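You operate a simulated robot arm through the tools that you are given. There is no shell and no other tool.

You run a simulated two-armed robot. Do the job below in one go: nothing can be reset, and whatever is moved stays where it is left.

Task
Put the dirty yellow bowl to soak in 200 ml of water and soap.
Fine: stand it under the soap spout, pour from the measuring jug, put the jug back, then press the pump once. Set down upright: small measuring jug.
Where things are to end (x, y in the base frame): yellow bowl within 0.025 m of [0.66, 0.3].

Only the result counts: the job must be done as asked and must still hold three seconds after the hand-in. Knocking over, shifting, dropping, spilling or breaking anything else fails it.

Robot
Two 7-joint arms with three-finger grippers on one trunk that stands fixed in place. Base frame: the origin is at the foot of the trunk, x ahead of it, y to its left, z up. Lengths are in m, angles in rad, forces in N, time in s.
The left shoulder is at [0.069, 0.126, 1.208], the right one opposite. With the tool pointing down near the work surface each hand reaches from about 0.36 to 0.84 m from the base axis, measured 20 degrees to its own side. Payload 2.94 kg a hand.
The TCP of each hand is the grasp point between the finger pads, 0.03 m short of the fingertips. In the tool frame z runs along the fingers and y along their closing line. The gripper opens to 0.128 m; its body begins 0.093 m behind the TCP.
Orientation is that of the tool frame in the base frame, as [roll, pitch, yaw] about the fixed x, y, z axes, in that order (R = Rz(yaw) Ry(pitch) Rx(roll)). With the fingers straight down and closing along the base's y, the tool's x points along the base's -x, its y along +y and its z along -z.

Tools
- The arms move only by the tool send_rows. It takes "left_moves", "right_moves" or both (then of equal length, played together; a hand with none holds still); each is a list of rows, each a list of 6 numbers: the shift along the base's x, y, z in m, then the turn, a rotation vector about the base's x, y, z in rad. In form: [[dx, dy, dz, wx, wy, wz], ...]. A call has 1 to 20 rows; each row shifts and turns the commanded pose from where the row before left it. "left_gripper" and "right_gripper" are, for a hand that has rows, the closure, from 0 (fully open) to 1 (shut), set as the call begins (left out, the last holds). Rows are played at 5 a second. More than 0.05 m and 0.15 rad between two rows, or a gripper value outside its range, and nothing of the call is played. Where a pose cannot be reached the arm comes as near as it can. A force on the tool above 40 N (or 10 N above the force at the start of the call, whichever is more), or a blocked arm, ends the call early, and 0.2 s more pass. Each finger travels about 0.0842 m/s and halts on what it meets, pressing with about 24 N; the grip force reading is that of the motor and also rises with nothing between the fingers. The clock runs only during rows and for 0.2 s after the last one: add rows that do not move to give the fingers time. The reply holds the time, the measured pose of the TCP, the force on the tool along the base axes, the opening and the grip force, in the units named above and with some noise, with the torque about the TCP (base axes, N m) and any sound that the robot's microphone picked up.
- Cameras (640 x 400 px; columns grow to the right, rows downward): "scene" is now at [0.1809, 0.05, 1.3878]; the picture's right is [0.56, -0.83, 0.00], its down [-0.37, -0.25, -0.89] and it looks along [0.74, 0.50, -0.45] (base axes); focal length 214 px, centre (320, 200). "left" rides on the left gripper at [0.069, 0.015, -0.12] in its tool frame; the picture's right is [-0.21, 0.98, 0.00], its down [-0.82, -0.18, -0.54] and it looks along [-0.53, -0.12, 0.84] (tool axes); focal length 251 px, centre (320, 200). "right" rides on the right gripper at [0.069, -0.015, -0.12] in its tool frame; the picture's right is [0.21, 0.98, 0.00], its down [-0.82, 0.18, -0.54] and it looks along [-0.53, 0.12, 0.84] (tool axes); focal length 251 px, centre (320, 200). There is no depth. A picture from a camera that has moved, and an enlarged one, comes with that camera's place and axes in the base frame and with its lens.
- get_image(camera): a new picture of that camera. No time passes.
- lift_body(by): moves the trunk up (or, below 0, down) by that many m; the arms and the scene camera ride with it, the base frame stays. It gives what a move gives, with no picture.
- head_to(pan, tilt): turns the head with the scene camera to pan (to the left, within 1.396 rad either way) and tilt (down, from -0.506 to 1.204), counted from straight ahead of the robot (the tilt from the chest, where the trunk bows). It gives what a move gives.
- zoom(camera, box): a new picture of the part [left, top, right, bottom] of that camera's present view, enlarged. No time passes.
- job_done(): hands the job in; it is judged then, once.

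Places have to be worked out from the pictures, the camera data and where the tool is seen. Open the grippers and draw the arms clear of the work before you hand the job in, unless the task says otherwise.

The tools are called after "Call:" as name(argument=value, ...) on one line, values as JSON. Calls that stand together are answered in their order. send_rows: Moves the arms, as the interface text tells. Its arguments: {"type":"object","properties":{"left_moves":{"type":"array","items":{"type":"array","items":{"type":"number"}}},"left_gripper":{"type":"number"},"right_moves":{"type":"array","items":{"type":"array","items":{"type":"number"}}},"right_gripper":{"type":"number"}},"required":[]} The other tools are called the same way: lift_body (by) moves the trunk up or down; head_to (pan, tilt) turns the head that bears the scene camera; get_image (camera) takes a picture; zoom (camera, box) takes an enlarged picture of a part of a camera's view; job_done () hands the job in.

At the start:

```text
time_s: 0.0
left_eef_pos: [0.344, 0.2292, 1.2877]
left_orientation: [-3.142, 0.0, -3.141]
left_force: [-0.4, -0.3, -0.1]
left_ft_torque: [0.0, 0.02, -0.01]
left_grip_width: 0.128
left_gripper_force: 0.0
right_eef_pos: [0.5204, -0.1609, 1.2563]
right_orientation: [3.141, 0.0, -3.141]
right_force: [-0.1, -0.3, 0.9]
right_ft_torque: [0.02, 0.01, 0.03]
right_grip_width: 0.1279
right_gripper_force: 0.1
trunk travel left (down, up): [-0.425, 0.122]
head pan, tilt (commanded): [0.592, 0.464]
```

scene: 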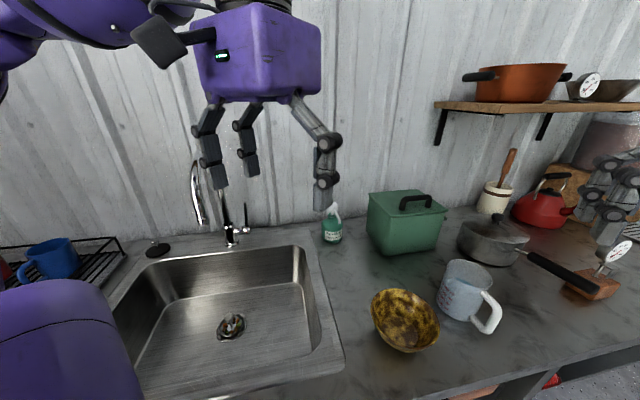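
right: 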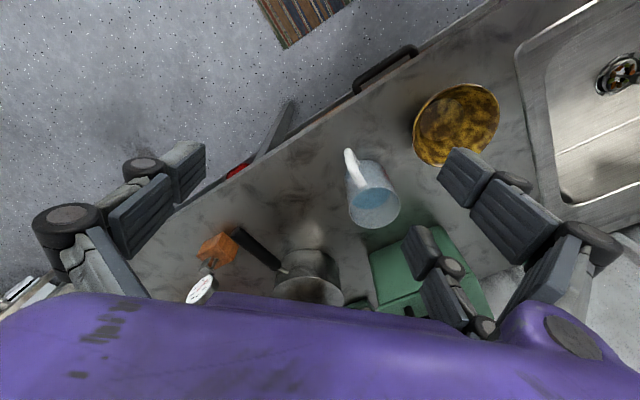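
left: 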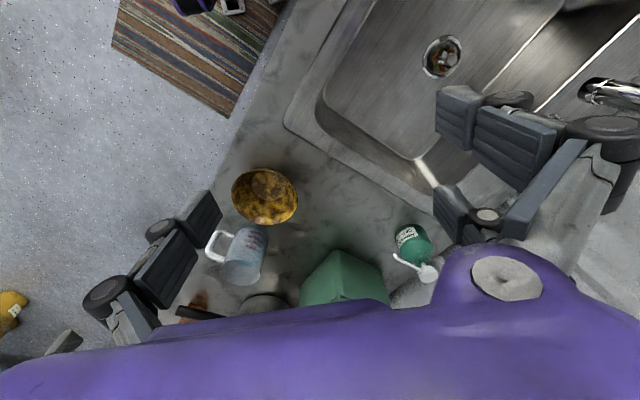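

I'll start by looking closely at the bowl, jug and soap pump from each camera.

Call:
zoom(camera="scene", box=[300, 180, 520, 360])

Call:
zoom(camera="left", box=[200, 150, 450, 310])

Call:
zoom(camera="right", box=[300, 70, 520, 320])

Call:
zoom(camera="scene", box=[300, 190, 380, 250])

Call:
zoom(camera="scene", box=[420, 240, 520, 350])

```text
2.22 times, centred on (410, 270) of scene
camera zoom: at [0.1809, 0.05, 1.3878], right [0.56, -0.83, 0.0], down [-0.37, -0.25, -0.89], along [0.74, 0.5, -0.45], focal length 477 px, centre (120, 44)
```

zoom: 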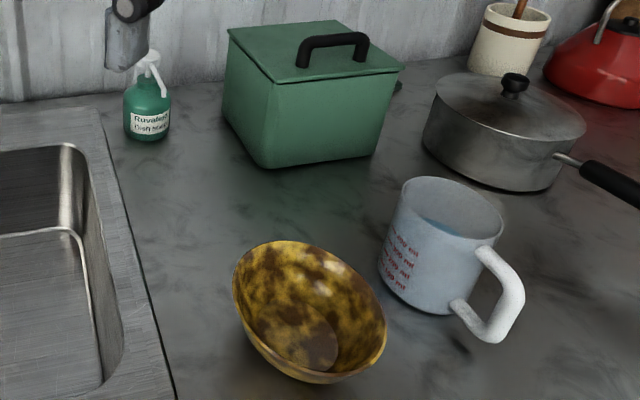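

```text
2.50 times, centred on (325, 230) of left
camera zoom: at [0.2745, 0.2441, 1.4068], right [0.21, 0.98, 0.0], down [0.82, -0.18, 0.54], along [0.53, -0.12, -0.84], focal length 629 px, centre (308, 125)
```

zoom: 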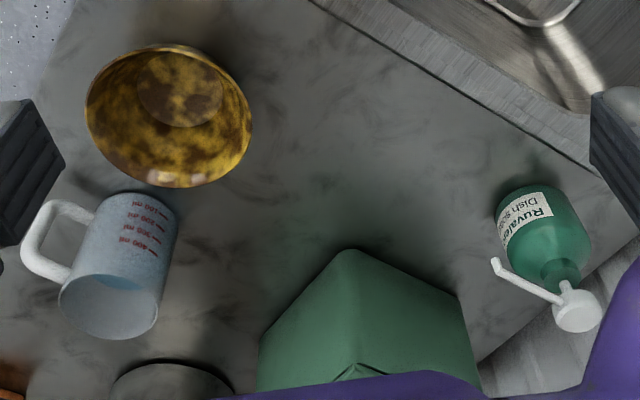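

```text
1.60 times, centred on (410, 195) of right
camera zoom: at [0.4519, -0.1756, 1.3762], right [-0.21, 0.98, 0.0], down [0.82, 0.18, 0.54], along [0.53, 0.12, -0.84], focal length 402 px, centre (176, 208)
```

zoom: 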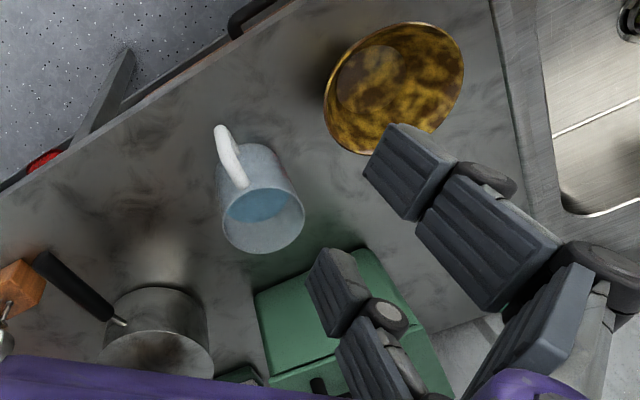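

```text
6.67 times, centred on (340, 220) of scene
camera zoom: at [0.1809, 0.05, 1.3878], right [0.56, -0.83, 0.0], down [-0.37, -0.25, -0.89], along [0.74, 0.5, -0.45], focal length 1430 px, centre (187, 67)
```

zoom: 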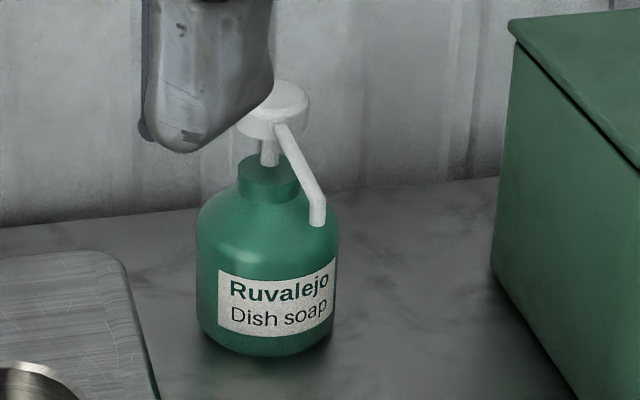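

```text
3.64 times, centred on (470, 295) of scene
camera zoom: at [0.1809, 0.05, 1.3878], right [0.56, -0.83, 0.0], down [-0.37, -0.25, -0.89], along [0.74, 0.5, -0.45], focal length 780 px, centre (-226, -146)
```

zoom: 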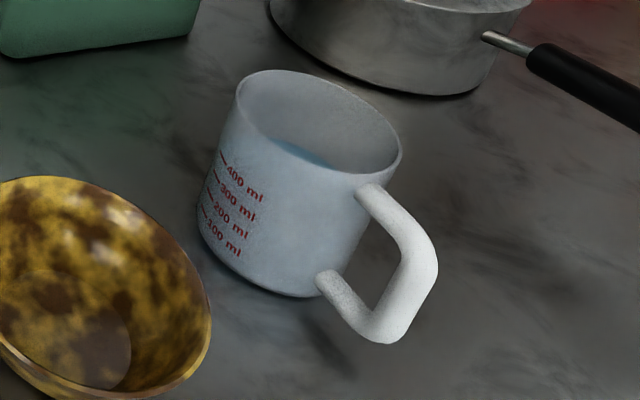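

The bowl looks to be near (0.53, 0.06), the jug near (0.67, -0.03) with its handle toward the robot's right, and the soap nozzle near (0.68, 0.31). I'll enlarge the jug further to judge how full it is.

Call:
zoom(camera="right", box=[330, 140, 420, 240])

Call:
zoom(camera="left", box=[200, 215, 290, 295])

Call:
zoom(camera="scene", box=[360, 280, 450, 360])

Call:
zoom(camera="left", box=[220, 155, 310, 235])

```text
4.00 times, centred on (375, 190) of right
camera zoom: at [0.4519, -0.1756, 1.3762], right [-0.21, 0.98, 0.0], down [0.82, 0.18, 0.54], along [0.53, 0.12, -0.84], focal length 1006 px, centre (100, 240)
```

zoom: 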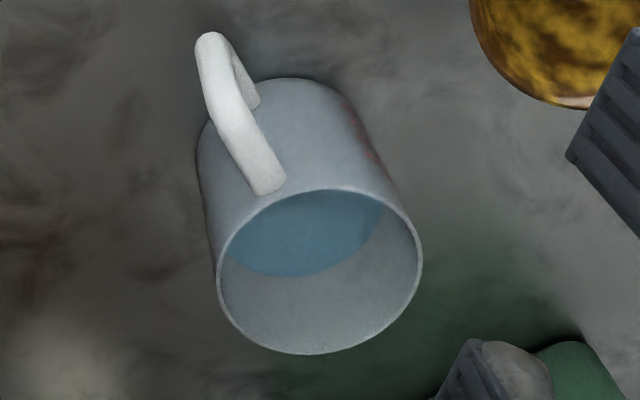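

```text
5.00 times, centred on (245, 255) of left
camera zoom: at [0.2745, 0.2441, 1.4068], right [0.21, 0.98, 0.0], down [0.82, -0.18, 0.54], along [0.53, -0.12, -0.84], focal length 1257 px, centre (695, -75)
```

zoom: 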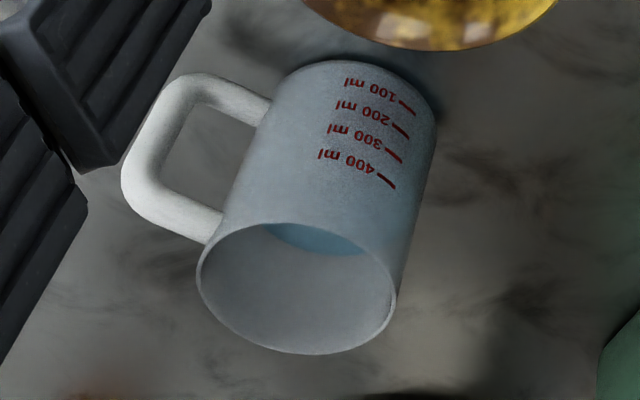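

```text
5.00 times, centred on (405, 320) of scene
camera zoom: at [0.1809, 0.05, 1.3878], right [0.56, -0.83, 0.0], down [-0.37, -0.25, -0.89], along [0.74, 0.5, -0.45], focal length 1072 px, centre (-105, -400)
```

zoom: 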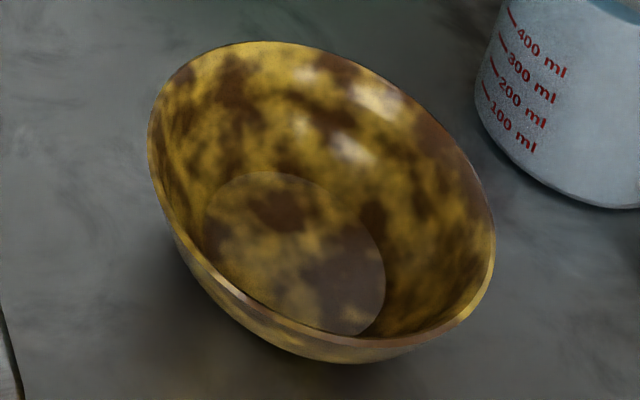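

```text
5.00 times, centred on (265, 195) of left
camera zoom: at [0.2745, 0.2441, 1.4068], right [0.21, 0.98, 0.0], down [0.82, -0.18, 0.54], along [0.53, -0.12, -0.84], focal length 1257 px, centre (595, 225)
```

zoom: 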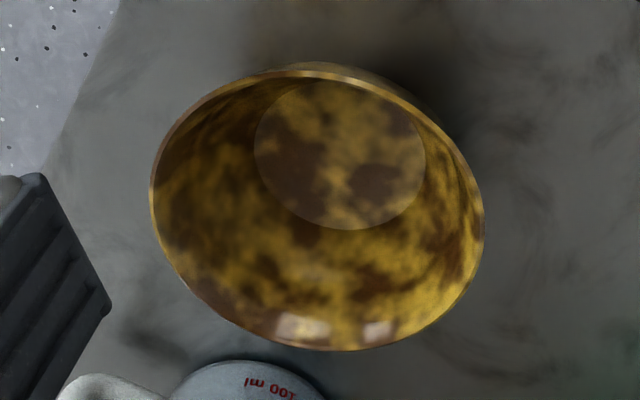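

The jug's inner water surface is visible and looks roughly mid-way up. I'll bring the right hand's camera above and nearer the jug to measure rim, marks and level properly.

Call:
send_rows(right_moves=[[0.02, 0.02, -0.02, 0, 0, 0], [0.02, 0.025, -0.025, 0, 0, 0], [0.02, 0.025, -0.025, 0, 0, 0], [0.02, 0.025, -0.025, 0, 0, 0], [0, 0, 0, 0, 0, 0]])

Call:
get_image(camera="right")

Call:
zoom(camera="right", box=[230, 80, 430, 230])

```text
time_s: 1.2
left_eef_pos: [0.3424, 0.2299, 1.2858]
left_orientation: [-3.141, 0.003, -3.139]
left_force: [-0.1, -0.8, -0.1]
left_ft_torque: [0.07, -0.04, 0.02]
left_grip_width: 0.1278
left_gripper_force: 0.0
right_eef_pos: [0.6005, -0.0665, 1.1626]
right_orientation: [3.139, 0.001, 3.139]
right_force: [-0.7, 0.3, 0.2]
right_ft_torque: [0.03, -0.02, 0.03]
right_grip_width: 0.1279
right_gripper_force: 0.1
trunk travel left (down, up): [-0.425, 0.122]
head pan, tilt (commanded): [0.592, 0.464]
```

```text
taken
camera right: at [0.5322, -0.0814, 1.283], right [-0.21, 0.98, 0.0], down [0.82, 0.18, 0.54], along [0.53, 0.12, -0.84], focal length 251 px, centre (320, 200)
```

right: 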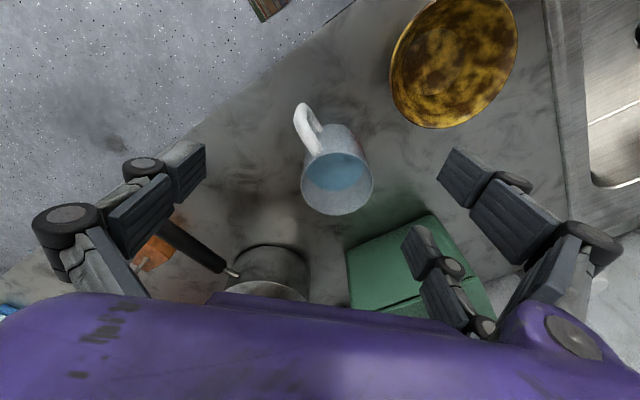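

```text
2.67 times, centred on (330, 155) of right
camera zoom: at [0.5322, -0.0814, 1.283], right [-0.21, 0.98, 0.0], down [0.82, 0.18, 0.54], along [0.53, 0.12, -0.84], focal length 670 px, centre (293, 320)
```

zoom: 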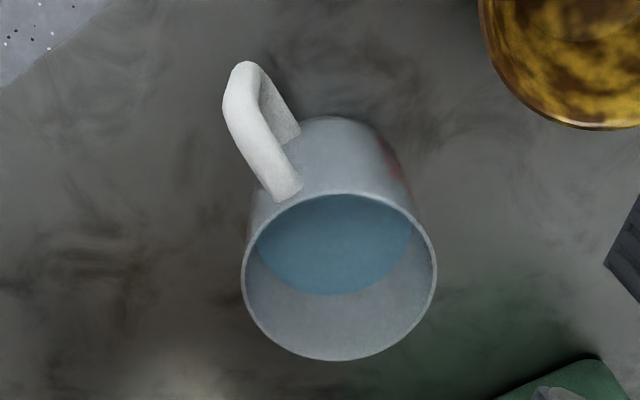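

Rim, marks and water edge from three views: jug axis ≈ (0.672, -0.029), outer radius ≈ 0.044, rim z ≈ 1.018, mark spacing ≈ 18 mm, and the water ≈ 57 mm below the rim, so it holds about 300 ml and must keep about 100 ml. I'll draw the right hand back and start turning it for a side grip, while the left hand turns and comes above the bowl.

Call:
send_rows(left_moves=[[0.0071, -0.0118, -0.0124, 0, 0, -0.1428], [0.0071, -0.0118, -0.0124, 0, 0, -0.1428], [0.0071, -0.0118, -0.0124, 0, 0, -0.1428], [0.0071, -0.0118, -0.0124, 0, 0, -0.1428], [0.0071, -0.0118, -0.0124, 0, 0, -0.1428], [0.0071, -0.0118, -0.0124, 0, 0, -0.1428], [0.0071, -0.0118, -0.0124, 0, 0, -0.1428], [0.0071, -0.0118, -0.0124, 0, 0, -0.1428], [0.0071, -0.0118, -0.0124, 0, 0, -0.1428], [0.0071, -0.0118, -0.0124, 0, 0, -0.1428], [0.0071, -0.0118, -0.0124, 0, 0, -0.1428], [0, 0, 0, 0, 0, 0], [0, 0, 0, 0, 0, 0], [0, 0, 0, 0, 0, 0], [0, 0, 0, 0, 0, 0]], right_moves=[[-0.03, -0.045, 0.015, 0, 0, 0], [-0.03, -0.045, 0.015, 0, 0, 0], [-0.03, -0.045, 0.015, 0, 0, 0], [-0.03, -0.045, 0.015, 0, 0, 0], [0, 0, 0, 0, 0, -0.14], [0, 0, 0, 0, 0, -0.14], [0, 0, 0, 0, 0, -0.14], [0, 0, 0, 0, 0, -0.14], [0, 0, 0, 0, 0, -0.14], [0, 0, 0, 0, 0, -0.14], [0, 0, 0, 0, 0, -0.14], [0, 0, 0, 0, 0, -0.14], [0, 0, 0, 0, 0, -0.14], [0, 0, 0, 0, 0, -0.14], [0, 0, 0, 0, 0, 0]])

Call:
get_image(camera="scene")

Call:
get_image(camera="left")

Call:
get_image(camera="right")

```text
refused: row 1 steps farther than a row can; nothing moved
```

```text
taken
camera scene: at [0.1799, 0.0493, 1.388], right [0.56, -0.83, 0.0], down [-0.37, -0.25, -0.89], along [0.74, 0.5, -0.45], focal length 214 px, centre (320, 200)
```

scene: 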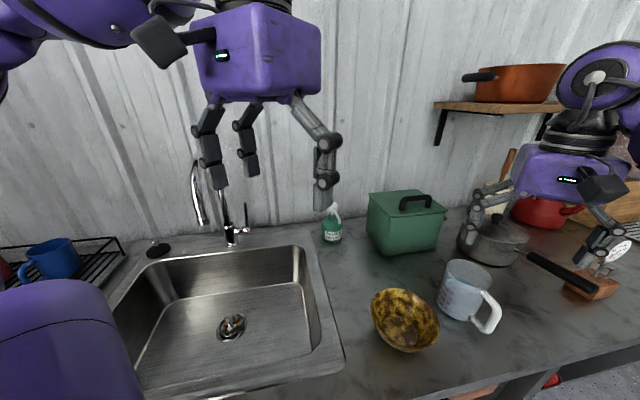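

```text
taken
camera left: at [0.2734, 0.2434, 1.4072], right [0.21, 0.98, 0.0], down [0.82, -0.18, 0.54], along [0.53, -0.11, -0.84], focal length 251 px, centre (320, 200)
```

left: 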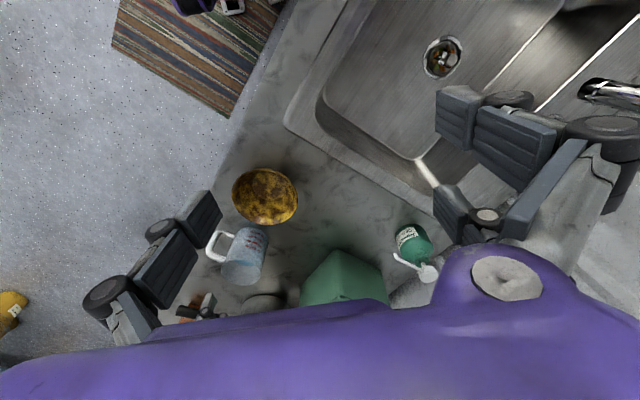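

```text
taken
camera right: at [0.5322, -0.0814, 1.283], right [-0.21, 0.98, 0.0], down [0.82, 0.18, 0.54], along [0.53, 0.12, -0.84], focal length 251 px, centre (320, 200)
```

right: 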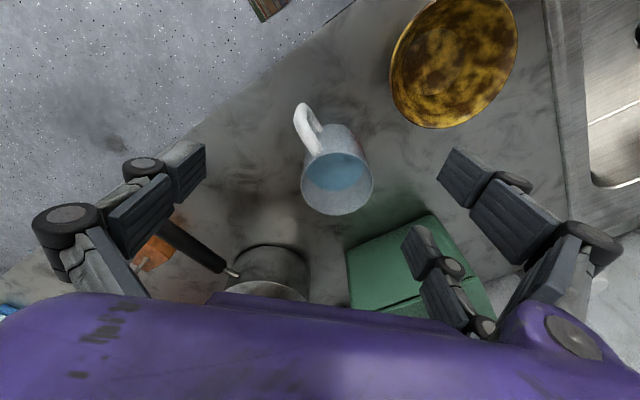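

The call was refused because the right hand's first row was 0.056 m, over the 0.05 m limit, so nothing moved. I'll resend it with smaller steps.

Call:
send_rows(left_moves=[[0.0071, -0.0118, -0.0124, 0, 0, -0.1428], [0.0071, -0.0118, -0.0124, 0, 0, -0.1428], [0.0071, -0.0118, -0.0124, 0, 0, -0.1428], [0.0071, -0.0118, -0.0124, 0, 0, -0.1428], [0.0071, -0.0118, -0.0124, 0, 0, -0.1428], [0.0071, -0.0118, -0.0124, 0, 0, -0.1428], [0.0071, -0.0118, -0.0124, 0, 0, -0.1428], [0.0071, -0.0118, -0.0124, 0, 0, -0.1428], [0.0071, -0.0118, -0.0124, 0, 0, -0.1428], [0.0071, -0.0118, -0.0124, 0, 0, -0.1428], [0.0071, -0.0118, -0.0124, 0, 0, -0.1428], [0, 0, 0, 0, 0, 0], [0, 0, 0, 0, 0, 0], [0, 0, 0, 0, 0, 0], [0, 0, 0, 0, 0, 0], [0, 0, 0, 0, 0, 0]], right_moves=[[-0.024, -0.036, 0.012, 0, 0, 0], [-0.024, -0.036, 0.012, 0, 0, 0], [-0.024, -0.036, 0.012, 0, 0, 0], [-0.024, -0.036, 0.012, 0, 0, 0], [-0.024, -0.036, 0.012, 0, 0, 0], [0, 0, 0, 0, 0, -0.14], [0, 0, 0, 0, 0, -0.14], [0, 0, 0, 0, 0, -0.14], [0, 0, 0, 0, 0, -0.14], [0, 0, 0, 0, 0, -0.14], [0, 0, 0, 0, 0, -0.14], [0, 0, 0, 0, 0, -0.14], [0, 0, 0, 0, 0, -0.14], [0, 0, 0, 0, 0, -0.14], [0, 0, 0, 0, 0, -0.14], [0, 0, 0, 0, 0, 0]])

Call:
get_image(camera="scene")

Call:
get_image(camera="left")

Call:
get_image(camera="right")

```text
time_s: 4.6
left_eef_pos: [0.329, 0.0928, 1.1635]
left_orientation: [3.136, -0.001, 1.587]
left_force: [-0.7, -0.1, 0.4]
left_ft_torque: [0.04, -0.01, 0.01]
left_grip_width: 0.128
left_gripper_force: 0.1
left hand out of reach, approached as far as the arm can: row 10, 11
right_eef_pos: [0.4808, -0.248, 1.2227]
right_orientation: [3.139, -0.001, 1.74]
right_force: [0.3, -0.2, -0.7]
right_ft_torque: [-0.04, -0.02, 0.01]
right_grip_width: 0.1279
right_gripper_force: 0.1
trunk travel left (down, up): [-0.425, 0.122]
head pan, tilt (commanded): [0.592, 0.464]
```

```text
taken
camera scene: at [0.1805, 0.0497, 1.3879], right [0.56, -0.83, 0.0], down [-0.37, -0.25, -0.89], along [0.74, 0.5, -0.45], focal length 214 px, centre (320, 200)
```

scene: 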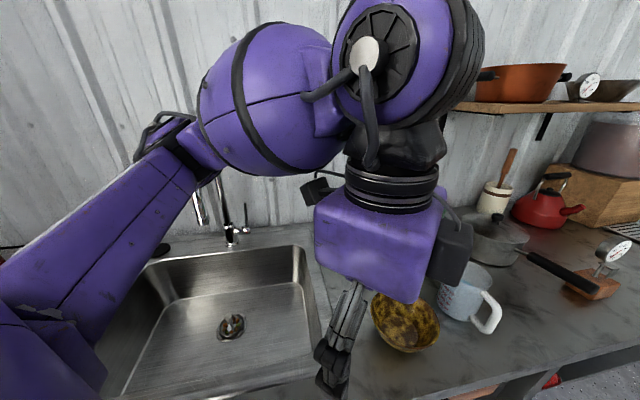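

```text
taken
camera left: at [0.3432, 0.1612, 1.2838], right [0.98, -0.2, 0.01], down [-0.17, -0.82, 0.54], along [-0.1, -0.53, -0.84], focal length 251 px, centre (320, 200)
```

left: 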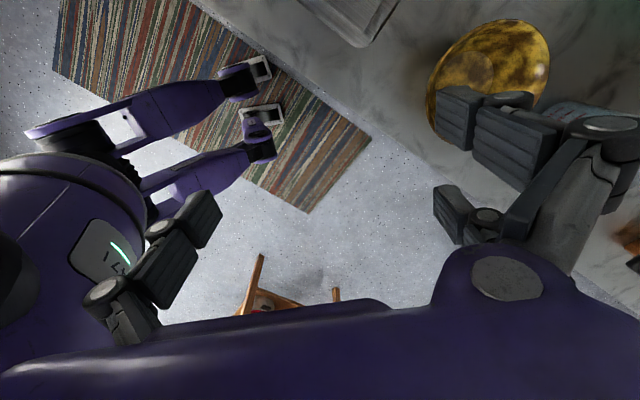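

```text
taken
camera right: at [0.4542, -0.181, 1.3415], right [0.93, 0.38, 0.0], down [0.31, -0.78, 0.54], along [0.2, -0.5, -0.84], focal length 251 px, centre (320, 200)
```

right: 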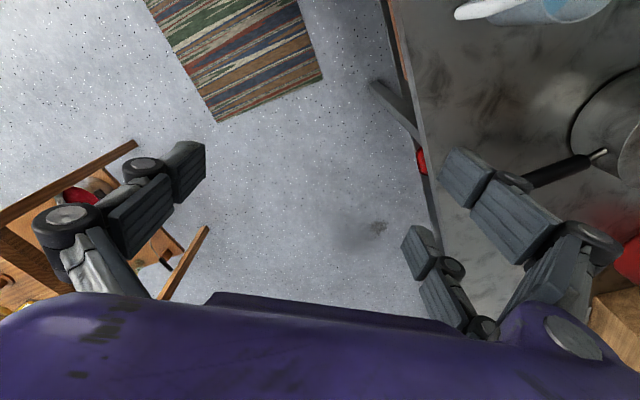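

The left hand cannot hold a full quarter turn that close to the body (it stopped at x≈0.33). I'll turn it back to about 45° and see whether the pose becomes reachable, and continue the right hand's turn.

Call:
send_rows(left_moves=[[0, 0, 0, 0, 0, 0.1309], [0, 0, 0, 0, 0, 0.1309], [0, 0, 0, 0, 0, 0.1309], [0, 0, 0, 0, 0, 0.1309], [0, 0, 0, 0, 0, 0.1309], [0, 0, 0, 0, 0, 0.1309], [0, 0, 0, 0, 0, 0], [0, 0, 0, 0, 0, 0]], right_moves=[[0, 0, 0, 0, 0, -0.14], [0, 0, 0, 0, 0, -0.14], [0, 0, 0, 0, 0, -0.14], [0, 0, 0, 0, 0, -0.14], [0, 0, 0, 0, 0, -0.14], [0, 0, 0, 0, 0, -0.14], [0, 0, 0, 0, 0, -0.14], [0, 0, 0, 0, 0, 0]])

Call:
get_image(camera="left")

Call:
get_image(camera="right")

```text
time_s: 6.4
left_eef_pos: [0.3311, 0.0913, 1.1631]
left_orientation: [3.141, -0.001, 2.359]
left_force: [-0.8, 0.1, 0.1]
left_ft_torque: [0.0, 0.01, 0.0]
left_grip_width: 0.1277
left_gripper_force: 0.0
right_eef_pos: [0.4797, -0.2461, 1.2204]
right_orientation: [3.141, 0.0, 0.76]
right_force: [-0.3, -0.3, -0.9]
right_ft_torque: [0.01, 0.03, -0.01]
right_grip_width: 0.128
right_gripper_force: 0.0
trunk travel left (down, up): [-0.425, 0.122]
head pan, tilt (commanded): [0.592, 0.464]
```

```text
taken
camera left: at [0.2919, 0.1509, 1.2832], right [0.84, 0.54, 0.0], down [0.46, -0.71, 0.54], along [0.29, -0.46, -0.84], focal length 251 px, centre (320, 200)
```

left: 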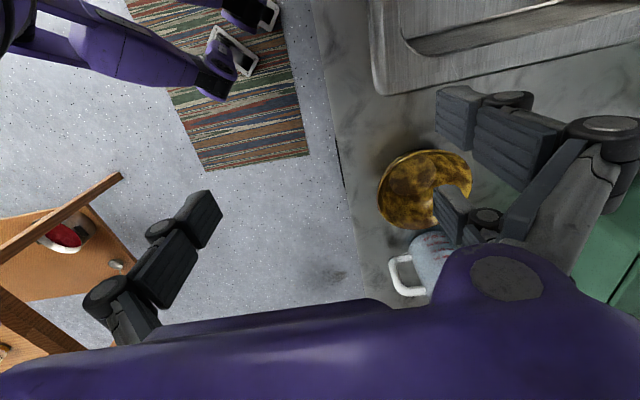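

```text
taken
camera right: at [0.5203, -0.1867, 1.3404], right [0.83, -0.56, 0.0], down [-0.47, -0.7, 0.54], along [-0.3, -0.45, -0.84], focal length 251 px, centre (320, 200)
```

right: 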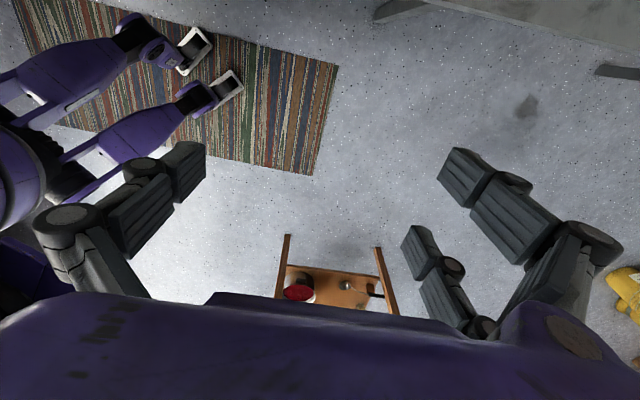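

The right hand is now turned with its camera side up for the side grip, and the left hand is at 45°. I'll move the left hand forward over the near-right rim of the bowl and check that it gets there.

Call:
send_rows(left_moves=[[0.03, -0.015, 0, 0, 0, 0], [0.03, -0.015, 0, 0, 0, 0], [0.03, -0.015, 0, 0, 0, 0], [0.03, -0.015, 0, 0, 0, 0], [0, 0, 0, 0, 0, 0]])

Call:
get_image(camera="left")

Call:
get_image(camera="scene")

```text
time_s: 7.6
left_eef_pos: [0.403, 0.0577, 1.1645]
left_orientation: [-3.141, 0.002, 2.364]
left_force: [0.1, -0.2, -0.3]
left_ft_torque: [0.01, 0.03, -0.02]
left_grip_width: 0.1281
left_gripper_force: 0.0
left hand out of reach, approached as far as the arm can: row 3, 4
right_eef_pos: [0.4815, -0.2454, 1.2196]
right_orientation: [3.141, 0.0, 0.759]
right_force: [0.7, -0.3, -0.4]
right_ft_torque: [-0.04, -0.02, -0.02]
right_grip_width: 0.1278
right_gripper_force: 0.1
trunk travel left (down, up): [-0.425, 0.122]
head pan, tilt (commanded): [0.592, 0.464]
```

```text
taken
camera left: at [0.364, 0.118, 1.2837], right [0.84, 0.54, 0.0], down [0.46, -0.7, 0.54], along [0.3, -0.46, -0.84], focal length 251 px, centre (320, 200)
```

left: 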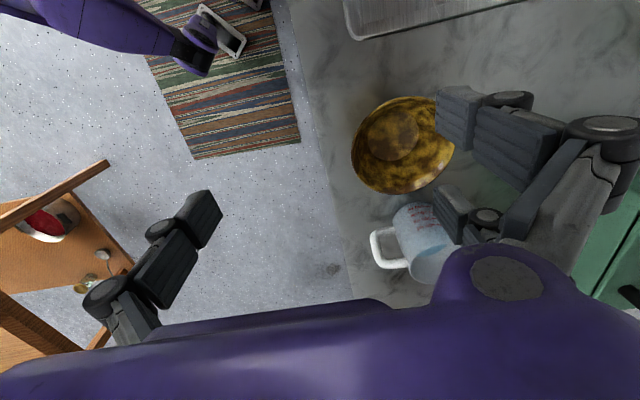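

```text
taken
camera scene: at [0.1818, 0.0505, 1.3877], right [0.56, -0.83, 0.0], down [-0.37, -0.25, -0.89], along [0.74, 0.5, -0.45], focal length 214 px, centre (320, 200)
```

scene: 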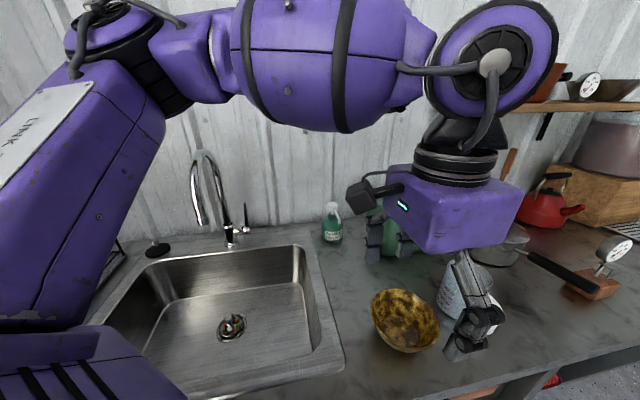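

The left hand stopped at (0.403, 0.058) while high up, so I'll lower it to z≈1.06 (still well above bowl and jug) where reach should be better, then go forward a little.

Call:
send_rows(left_moves=[[0, 0, -0.035, 0, 0, 0], [0, 0, -0.035, 0, 0, 0], [0, 0, -0.035, 0, 0, 0], [0.02, -0.01, 0, 0, 0, 0], [0.02, -0.01, 0, 0, 0, 0], [0, 0, 0, 0, 0, 0]])

```text
time_s: 9.0
left_eef_pos: [0.4346, 0.0775, 1.075]
left_orientation: [3.141, 0.001, 2.357]
left_force: [-0.2, -1.0, 0.6]
left_ft_torque: [0.0, 0.0, -0.01]
left_grip_width: 0.1279
left_gripper_force: 0.1
left hand out of reach, approached as far as the arm can: row 2, 3, 4, 5
right_eef_pos: [0.4801, -0.2451, 1.2207]
right_orientation: [3.139, 0.001, 0.761]
right_force: [0.7, -0.4, -0.2]
right_ft_torque: [0.01, -0.02, -0.01]
right_grip_width: 0.1279
right_gripper_force: 0.0
trunk travel left (down, up): [-0.425, 0.122]
head pan, tilt (commanded): [0.592, 0.464]
```

Even lower down the 45° turn limits this arm. I'll turn back to the original yaw and check how far it reaches there over the bowl.

Call:
send_rows(left_moves=[[0, 0, 0, 0, 0, 0.1309], [0, 0, 0, 0, 0, 0.1309], [0, 0, 0, 0, 0, 0.1309], [0, 0, 0, 0, 0, 0.1309], [0, 0, 0, 0, 0, 0.1309], [0, 0, 0, 0, 0, 0.1309], [0.02, 0.0, 0, 0, 0, 0], [0.02, 0.0, 0, 0, 0, 0], [0, -0.02, 0, 0, 0, 0], [0, -0.02, 0, 0, 0, 0], [0, 0, 0, 0, 0, 0]])

Call:
get_image(camera="scene")

Call:
get_image(camera="left")

```text
time_s: 11.4
left_eef_pos: [0.4869, 0.0946, 1.0831]
left_orientation: [-3.138, 0.001, -3.137]
left_force: [0.0, -0.9, -0.6]
left_ft_torque: [0.02, -0.01, -0.03]
left_grip_width: 0.1279
left_gripper_force: 0.1
left hand out of reach, approached as far as the arm can: row 7, 8, 9, 10
right_eef_pos: [0.481, -0.2467, 1.2205]
right_orientation: [-3.141, -0.001, 0.761]
right_force: [0.9, -0.2, 0.5]
right_ft_torque: [0.02, 0.01, 0.01]
right_grip_width: 0.128
right_gripper_force: 0.0
trunk travel left (down, up): [-0.425, 0.122]
head pan, tilt (commanded): [0.592, 0.464]
```

```text
taken
camera scene: at [0.1809, 0.05, 1.3878], right [0.56, -0.83, 0.0], down [-0.37, -0.25, -0.89], along [0.74, 0.5, -0.45], focal length 214 px, centre (320, 200)
```

scene: 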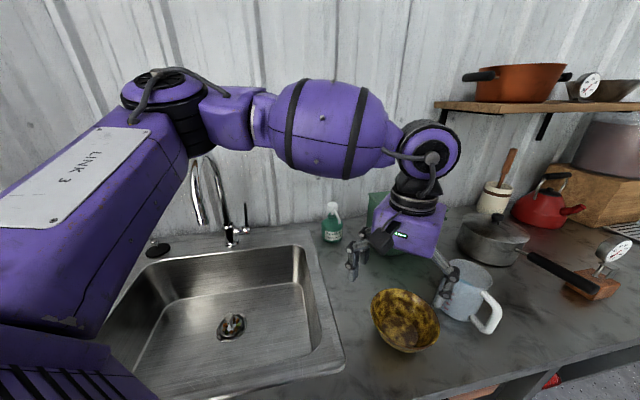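

```text
taken
camera left: at [0.4172, 0.1097, 1.2027], right [0.21, 0.98, 0.0], down [0.82, -0.17, 0.54], along [0.53, -0.11, -0.84], focal length 251 px, centre (320, 200)
```

left: 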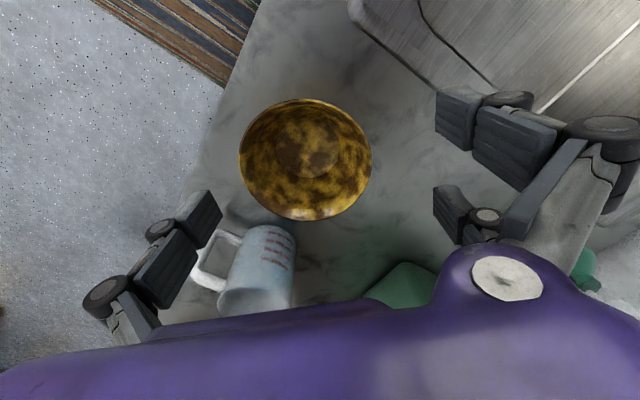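

At the original yaw the arm won't go further right than y≈0.09, so the left hand should take the bowl by its near-left rim (about (0.48, 0.116)), leaning away from the bottle. I'll turn it the other way by 45° and place it above that rim.

Call:
send_rows(left_moves=[[-0.005, 0.008, 0, 0, 0, 0.1309], [-0.005, 0.008, 0, 0, 0, 0.1309], [-0.005, 0.008, 0, 0, 0, 0.1309], [-0.005, 0.008, 0, 0, 0, 0.1309], [-0.005, 0.008, 0, 0, 0, 0.1309], [-0.005, 0.008, 0, 0, 0, 0.1309], [0, 0, 0, 0, 0, 0]], left_gripper=0.45)

Call:
get_image(camera="left")

Call:
get_image(camera="scene")

```text
time_s: 13.0
left_eef_pos: [0.4572, 0.145, 1.0833]
left_orientation: [-3.141, 0.0, -2.353]
left_force: [-0.2, 0.2, -0.8]
left_ft_torque: [0.02, -0.01, 0.01]
left_grip_width: 0.0704
left_gripper_force: 0.0
right_eef_pos: [0.4815, -0.246, 1.2208]
right_orientation: [3.14, -0.002, 0.761]
right_force: [0.1, -0.3, 0.2]
right_ft_torque: [0.05, 0.05, -0.02]
right_grip_width: 0.1281
right_gripper_force: 0.1
trunk travel left (down, up): [-0.425, 0.122]
head pan, tilt (commanded): [0.592, 0.464]
```

```text
taken
camera left: at [0.3975, 0.1054, 1.2033], right [-0.54, 0.84, 0.0], down [0.71, 0.46, 0.54], along [0.45, 0.29, -0.84], focal length 251 px, centre (320, 200)
```

left: 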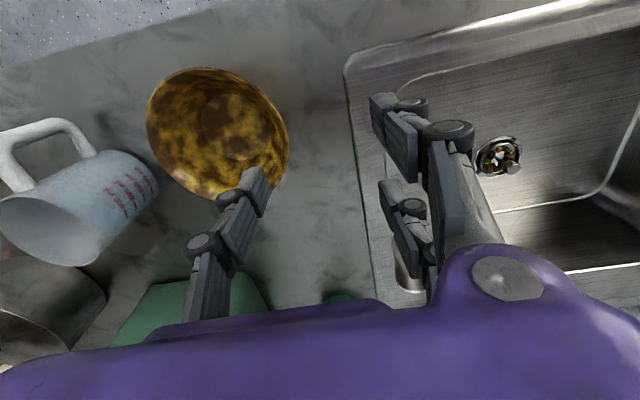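

```text
taken
camera scene: at [0.1812, 0.05, 1.3878], right [0.56, -0.83, 0.0], down [-0.37, -0.25, -0.89], along [0.74, 0.5, -0.45], focal length 214 px, centre (320, 200)
```

scene: 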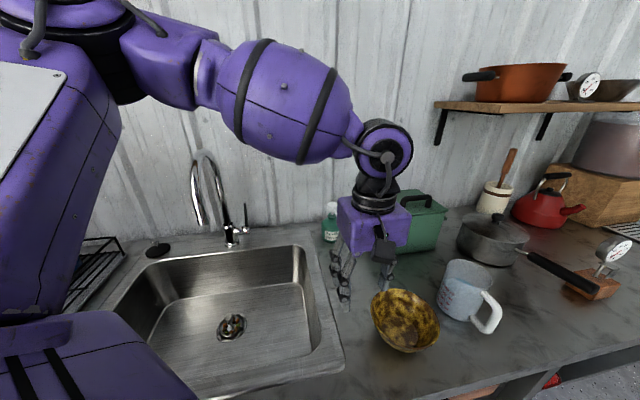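

The left hand reached this pose with its single finger toward the bowl. I'll enlarge the bowl and the soap bottle from here to refine their places.

Call:
zoom(camera="left", box=[120, 50, 310, 220])

Call:
zoom(camera="scene", box=[310, 190, 350, 250])

Call:
zoom(camera="scene", box=[320, 230, 460, 360])

```text
2.35 times, centred on (215, 135) of left
camera zoom: at [0.3975, 0.1054, 1.2033], right [-0.54, 0.84, 0.0], down [0.71, 0.46, 0.54], along [0.45, 0.29, -0.84], focal length 592 px, centre (567, 353)
```

zoom: 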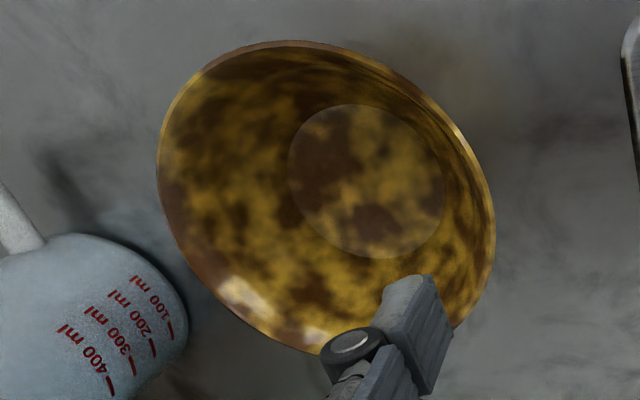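

```text
6.67 times, centred on (330, 220) of scene
camera zoom: at [0.1812, 0.05, 1.3878], right [0.56, -0.83, 0.0], down [-0.37, -0.25, -0.89], along [0.74, 0.5, -0.45], focal length 1430 px, centre (253, 67)
```

zoom: 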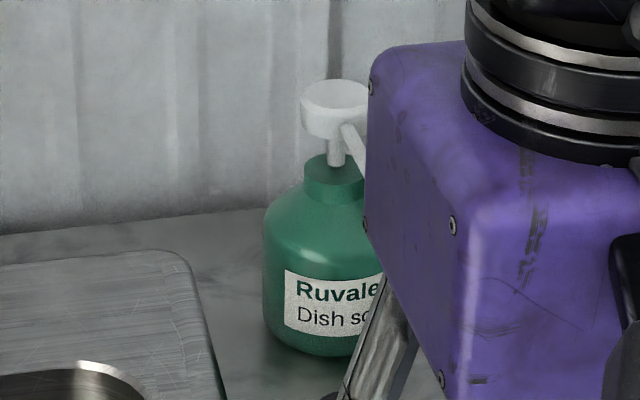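

```text
3.08 times, centred on (390, 295) of scene
camera zoom: at [0.1812, 0.05, 1.3878], right [0.56, -0.83, 0.0], down [-0.37, -0.25, -0.89], along [0.74, 0.5, -0.45], focal length 660 px, centre (105, -92)
```

zoom: 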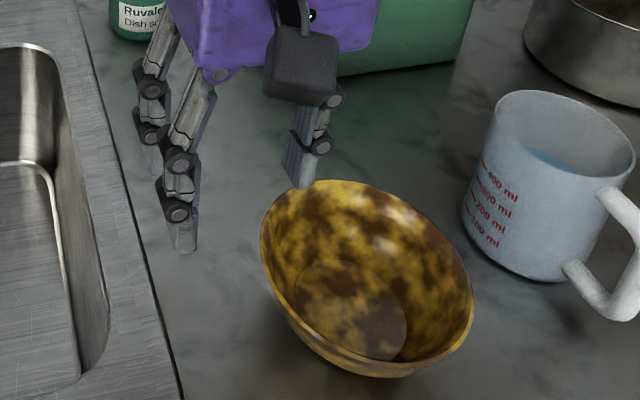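

Combining the views, the bowl's centre is ≈ (0.528, 0.066), rim radius ≈ 0.07, rim z ≈ 0.955. I'll tilt the left hand 15° to match the bowl wall, narrow the fingers to about 45 mm and stage just above the near-left rim.

Call:
send_rows(left_moves=[[0.0026, -0.0067, -0.019, -0.0926, -0.0926, 0], [0.0027, -0.0068, -0.0193, -0.0926, -0.0926, 0], [0, 0, 0, 0, 0, 0], [0, 0, 0, 0, 0, 0]], left_gripper=0.65)

Call:
get_image(camera="left")

Call:
zoom(camera="scene", box=[300, 200, 480, 360])

```text
time_s: 14.0
left_eef_pos: [0.4617, 0.1304, 1.0461]
left_orientation: [-2.879, -0.001, -2.352]
left_force: [-0.3, -0.4, -0.4]
left_ft_torque: [0.01, -0.03, 0.0]
left_grip_width: 0.0448
left_gripper_force: 0.0
right_eef_pos: [0.4804, -0.2456, 1.2203]
right_orientation: [3.141, 0.001, 0.762]
right_force: [0.4, -0.8, 0.4]
right_ft_torque: [-0.03, -0.02, 0.0]
right_grip_width: 0.1281
right_gripper_force: 0.0
trunk travel left (down, up): [-0.425, 0.122]
head pan, tilt (commanded): [0.592, 0.464]
```

```text
taken
camera left: at [0.3803, 0.1139, 1.1575], right [-0.52, 0.82, -0.25], down [0.6, 0.56, 0.57], along [0.61, 0.14, -0.78], focal length 251 px, centre (320, 200)
```

left: 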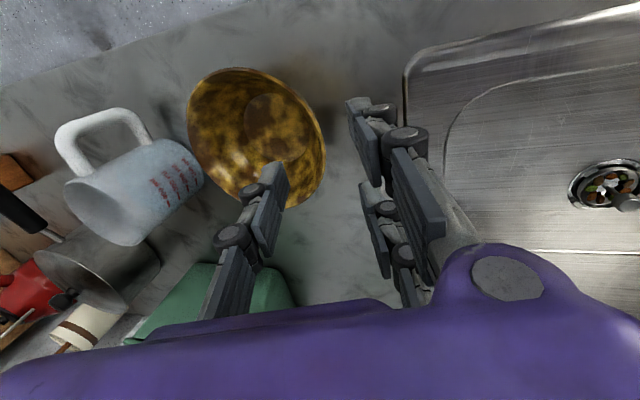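

```text
2.50 times, centred on (390, 280) of scene
camera zoom: at [0.1808, 0.0503, 1.3878], right [0.56, -0.83, 0.0], down [-0.37, -0.25, -0.89], along [0.74, 0.5, -0.45], focal length 536 px, centre (145, 0)
```

zoom: 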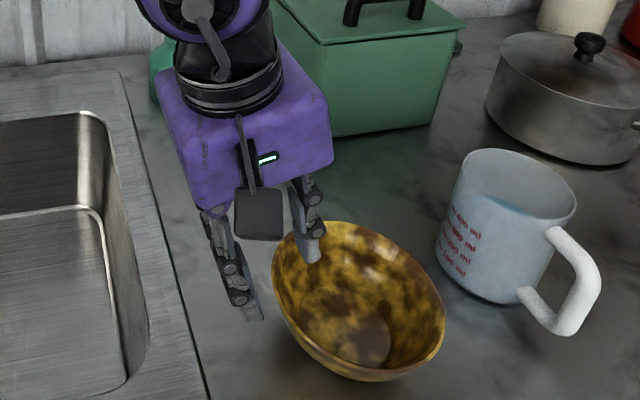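

The fingers straddle the rim's line in both views. I'll descend most of the way along the tool axis and check before closing.

Call:
send_rows(left_moves=[[0.0043, -0.0039, -0.022, 0, 0, 0], [0.0043, -0.0039, -0.022, 0, 0, 0], [0.0043, -0.0038, -0.022, 0, 0, 0], [0, 0, 0, 0, 0, 0]])

Call:
zoom(camera="left", box=[150, 50, 450, 250])

Call:
zoom(camera="scene", box=[330, 240, 450, 360])

```text
time_s: 15.0
left_eef_pos: [0.4748, 0.1201, 0.9804]
left_orientation: [-2.879, -0.001, -2.352]
left_force: [0.0, -0.2, -0.3]
left_ft_torque: [0.01, 0.0, -0.02]
left_grip_width: 0.0448
left_gripper_force: 0.0
right_eef_pos: [0.4801, -0.246, 1.2214]
right_orientation: [3.14, -0.001, 0.762]
right_force: [0.5, -0.1, 0.3]
right_ft_torque: [-0.02, 0.01, 0.0]
right_grip_width: 0.1282
right_gripper_force: 0.1
trunk travel left (down, up): [-0.425, 0.122]
head pan, tilt (commanded): [0.592, 0.464]
```

```text
2.00 times, centred on (300, 150) of left
camera zoom: at [0.3933, 0.1021, 1.0922], right [-0.52, 0.82, -0.25], down [0.6, 0.56, 0.57], along [0.61, 0.14, -0.78], focal length 503 px, centre (360, 300)
```

zoom: 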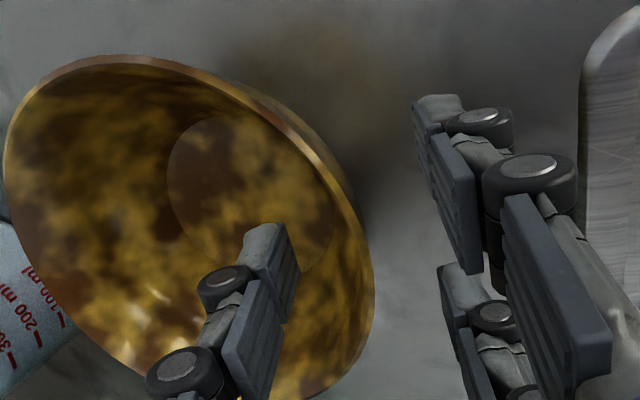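

```text
3.33 times, centred on (390, 300) of scene
camera zoom: at [0.1804, 0.0501, 1.3879], right [0.56, -0.83, 0.0], down [-0.37, -0.25, -0.89], along [0.74, 0.5, -0.45], focal length 715 px, centre (87, -133)
```

zoom: 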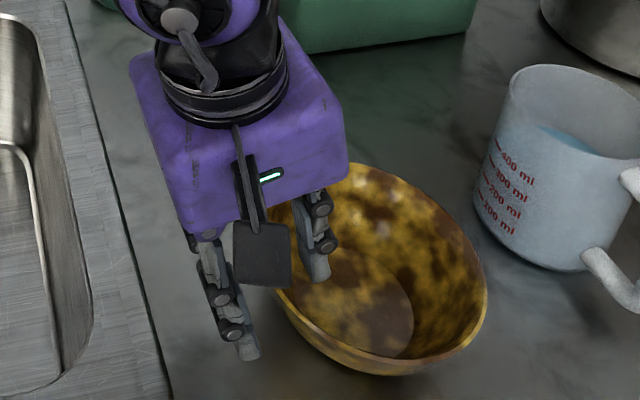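

One finger is inside the rim and two outside with roughly even gaps. I'll go down the last 22 mm and close on the wall.

Call:
send_rows(left_moves=[[0.0022, -0.0023, -0.011, 0, 0, 0], [0.0022, -0.0023, -0.011, 0, 0, 0], [0, 0, 0, 0, 0, 0]])

Call:
zoom(camera="left", box=[150, 50, 450, 250])

```text
time_s: 15.8
left_eef_pos: [0.4808, 0.1135, 0.957]
left_orientation: [-2.88, 0.0, -2.351]
left_force: [0.1, -0.3, -0.1]
left_ft_torque: [-0.01, -0.02, -0.01]
left_grip_width: 0.0446
left_gripper_force: 0.0
right_eef_pos: [0.4802, -0.246, 1.2206]
right_orientation: [3.14, -0.001, 0.76]
right_force: [0.6, 0.0, 0.0]
right_ft_torque: [0.01, -0.01, 0.02]
right_grip_width: 0.1278
right_gripper_force: 0.1
trunk travel left (down, up): [-0.425, 0.122]
head pan, tilt (commanded): [0.592, 0.464]
```

```text
2.00 times, centred on (300, 150) of left
camera zoom: at [0.3985, 0.0967, 1.068], right [-0.52, 0.82, -0.25], down [0.6, 0.56, 0.57], along [0.61, 0.14, -0.78], focal length 503 px, centre (360, 300)
```

zoom: 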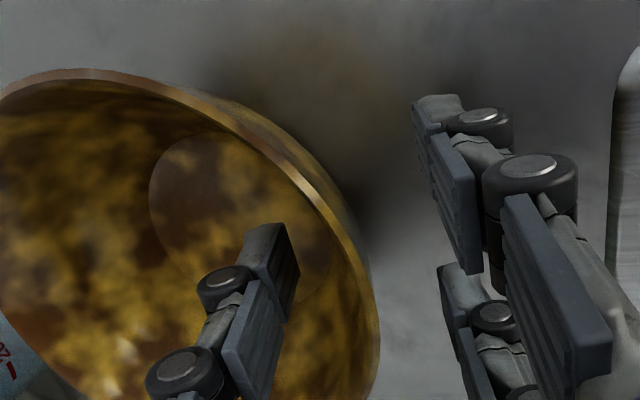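

No contact force yet and the wall lies between the pads, so I'll close the left gripper.

Call:
send_rows(left_moves=[[0, 0, 0, 0, 0, 0], [0, 0, 0, 0, 0, 0], [0, 0, 0, 0, 0, 0], [0, 0, 0, 0, 0, 0]], left_gripper=1.0)

Call:
get_image(camera="left")

Call:
zoom(camera="scene", box=[330, 240, 450, 360])

```text
time_s: 16.8
left_eef_pos: [0.4802, 0.114, 0.9572]
left_orientation: [-2.875, -0.001, -2.354]
left_force: [5.7, -2.2, 12.1]
left_ft_torque: [-0.99, -0.44, 0.3]
left_grip_width: 0.0063
left_gripper_force: 23.4
right_eef_pos: [0.4808, -0.247, 1.2205]
right_orientation: [3.141, 0.001, 0.761]
right_force: [-0.7, -0.4, -0.2]
right_ft_torque: [-0.02, 0.03, 0.01]
right_grip_width: 0.1279
right_gripper_force: 0.0
trunk travel left (down, up): [-0.425, 0.122]
head pan, tilt (commanded): [0.592, 0.464]
```

```text
taken
camera left: at [0.3988, 0.0963, 1.0689], right [-0.52, 0.82, -0.26], down [0.6, 0.56, 0.57], along [0.61, 0.14, -0.78], focal length 251 px, centre (320, 200)
```

left: 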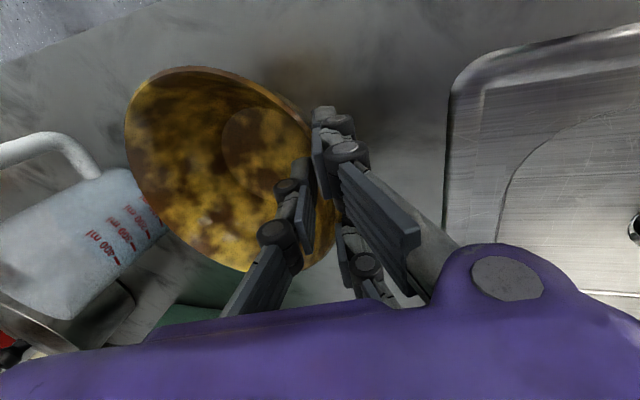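

```text
3.33 times, centred on (390, 300) of scene
camera zoom: at [0.1807, 0.0497, 1.3879], right [0.56, -0.83, 0.0], down [-0.37, -0.25, -0.89], along [0.74, 0.5, -0.45], focal length 715 px, centre (87, -133)
```

zoom: 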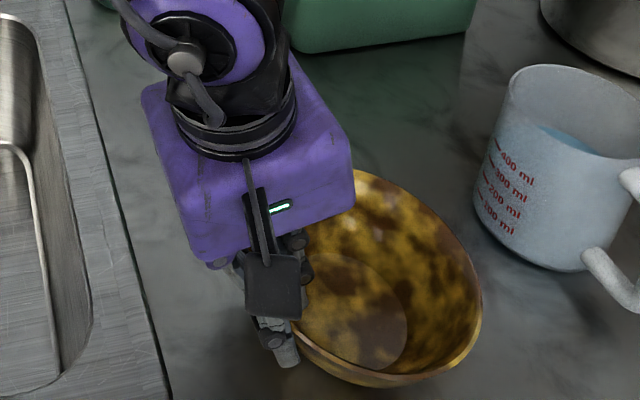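

It grips the wall (6 mm, 23 N) with some reaction against the counter. I'll lift slightly to see whether the bowl comes along level.

Call:
send_rows(left_moves=[[0, 0, 0.008, 0, 0, 0], [0, 0, 0.008, 0, 0, 0], [0, 0, 0.008, 0, 0, 0], [0, 0, 0, 0, 0, 0]])

Call:
get_image(camera="left")

Call:
zoom(camera="scene", box=[330, 240, 450, 360])

```text
time_s: 17.8
left_eef_pos: [0.48, 0.1135, 0.9785]
left_orientation: [-2.881, 0.0, -2.352]
left_force: [0.4, -0.4, -1.9]
left_ft_torque: [0.14, 0.15, 0.0]
left_grip_width: 0.0061
left_gripper_force: 23.8
right_eef_pos: [0.4813, -0.2459, 1.2198]
right_orientation: [3.139, -0.002, 0.761]
right_force: [0.0, 0.3, -0.1]
right_ft_torque: [-0.01, -0.02, 0.01]
right_grip_width: 0.1281
right_gripper_force: 0.2
trunk travel left (down, up): [-0.425, 0.122]
head pan, tilt (commanded): [0.592, 0.464]
```

```text
taken
camera left: at [0.3991, 0.0967, 1.0913], right [-0.52, 0.82, -0.25], down [0.6, 0.56, 0.57], along [0.61, 0.14, -0.78], focal length 251 px, centre (320, 200)
```

left: 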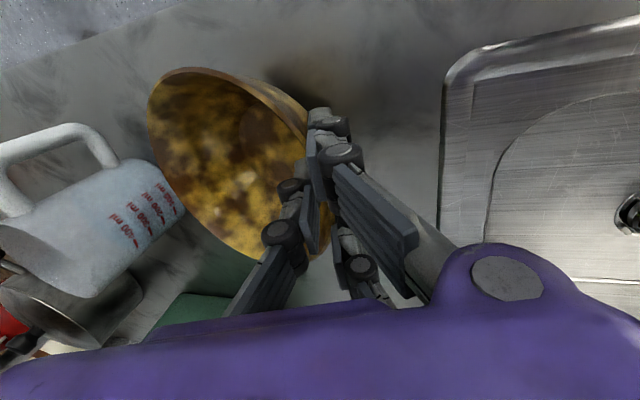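

```text
3.33 times, centred on (390, 300) of scene
camera zoom: at [0.1812, 0.05, 1.3877], right [0.56, -0.83, 0.0], down [-0.37, -0.25, -0.89], along [0.74, 0.5, -0.45], focal length 715 px, centre (87, -133)
```

zoom: 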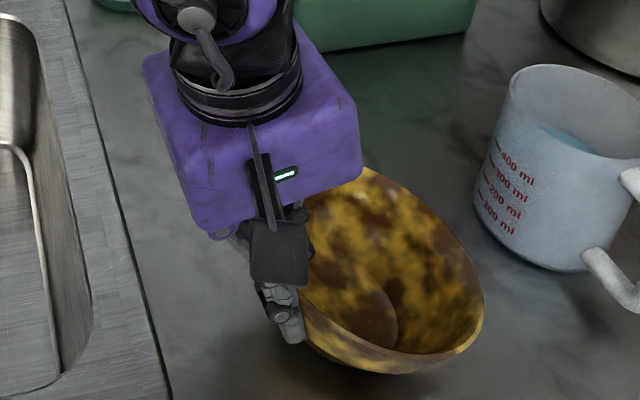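

The bowl is held (about 0.2 kg) but its far side hangs lower because the wall is more sloped than my pads. I'll lift a bit more and lean the hand further to level the bowl.

Call:
send_rows(left_moves=[[0, 0, 0.012, 0, 0, 0], [0, 0, 0.012, -0.07, -0.07, 0], [0, 0, 0.0, -0.07, -0.07, 0], [0, 0, 0, 0, 0, 0]])

Call:
get_image(camera="left")

Call:
zoom(camera="scene", box=[330, 240, 450, 360])

```text
time_s: 18.8
left_eef_pos: [0.4812, 0.1141, 1.0037]
left_orientation: [-2.681, 0.001, -2.354]
left_force: [-0.3, 0.3, -3.3]
left_ft_torque: [0.11, 0.11, -0.01]
left_grip_width: 0.0058
left_gripper_force: 24.0
right_eef_pos: [0.4814, -0.2465, 1.2205]
right_orientation: [3.14, -0.001, 0.761]
right_force: [-0.1, 0.6, 0.4]
right_ft_torque: [0.03, -0.02, 0.03]
right_grip_width: 0.1282
right_gripper_force: 0.0
trunk travel left (down, up): [-0.425, 0.122]
head pan, tilt (commanded): [0.592, 0.464]
```

```text
taken
camera left: at [0.3844, 0.1116, 1.1044], right [-0.47, 0.77, -0.43], down [0.52, 0.64, 0.56], along [0.71, 0.04, -0.7], focal length 251 px, centre (320, 200)
```

left: 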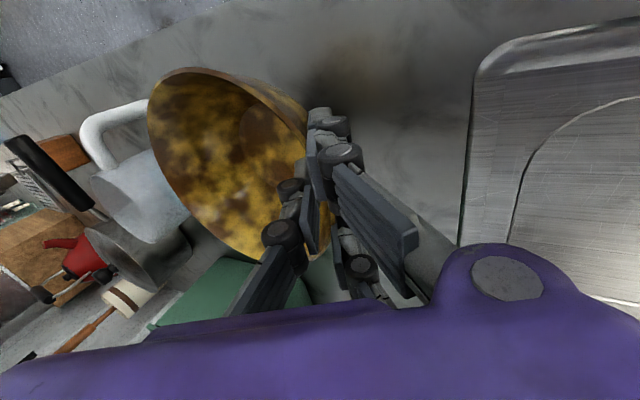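

```text
3.33 times, centred on (390, 300) of scene
camera zoom: at [0.1812, 0.0498, 1.3878], right [0.56, -0.83, 0.0], down [-0.37, -0.25, -0.89], along [0.74, 0.5, -0.45], focal length 715 px, centre (87, -133)
```

zoom: 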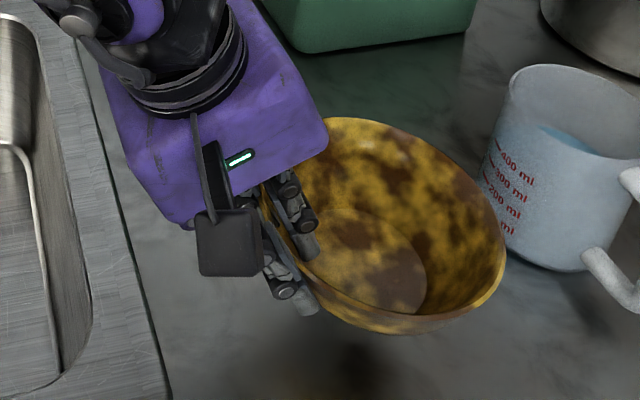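

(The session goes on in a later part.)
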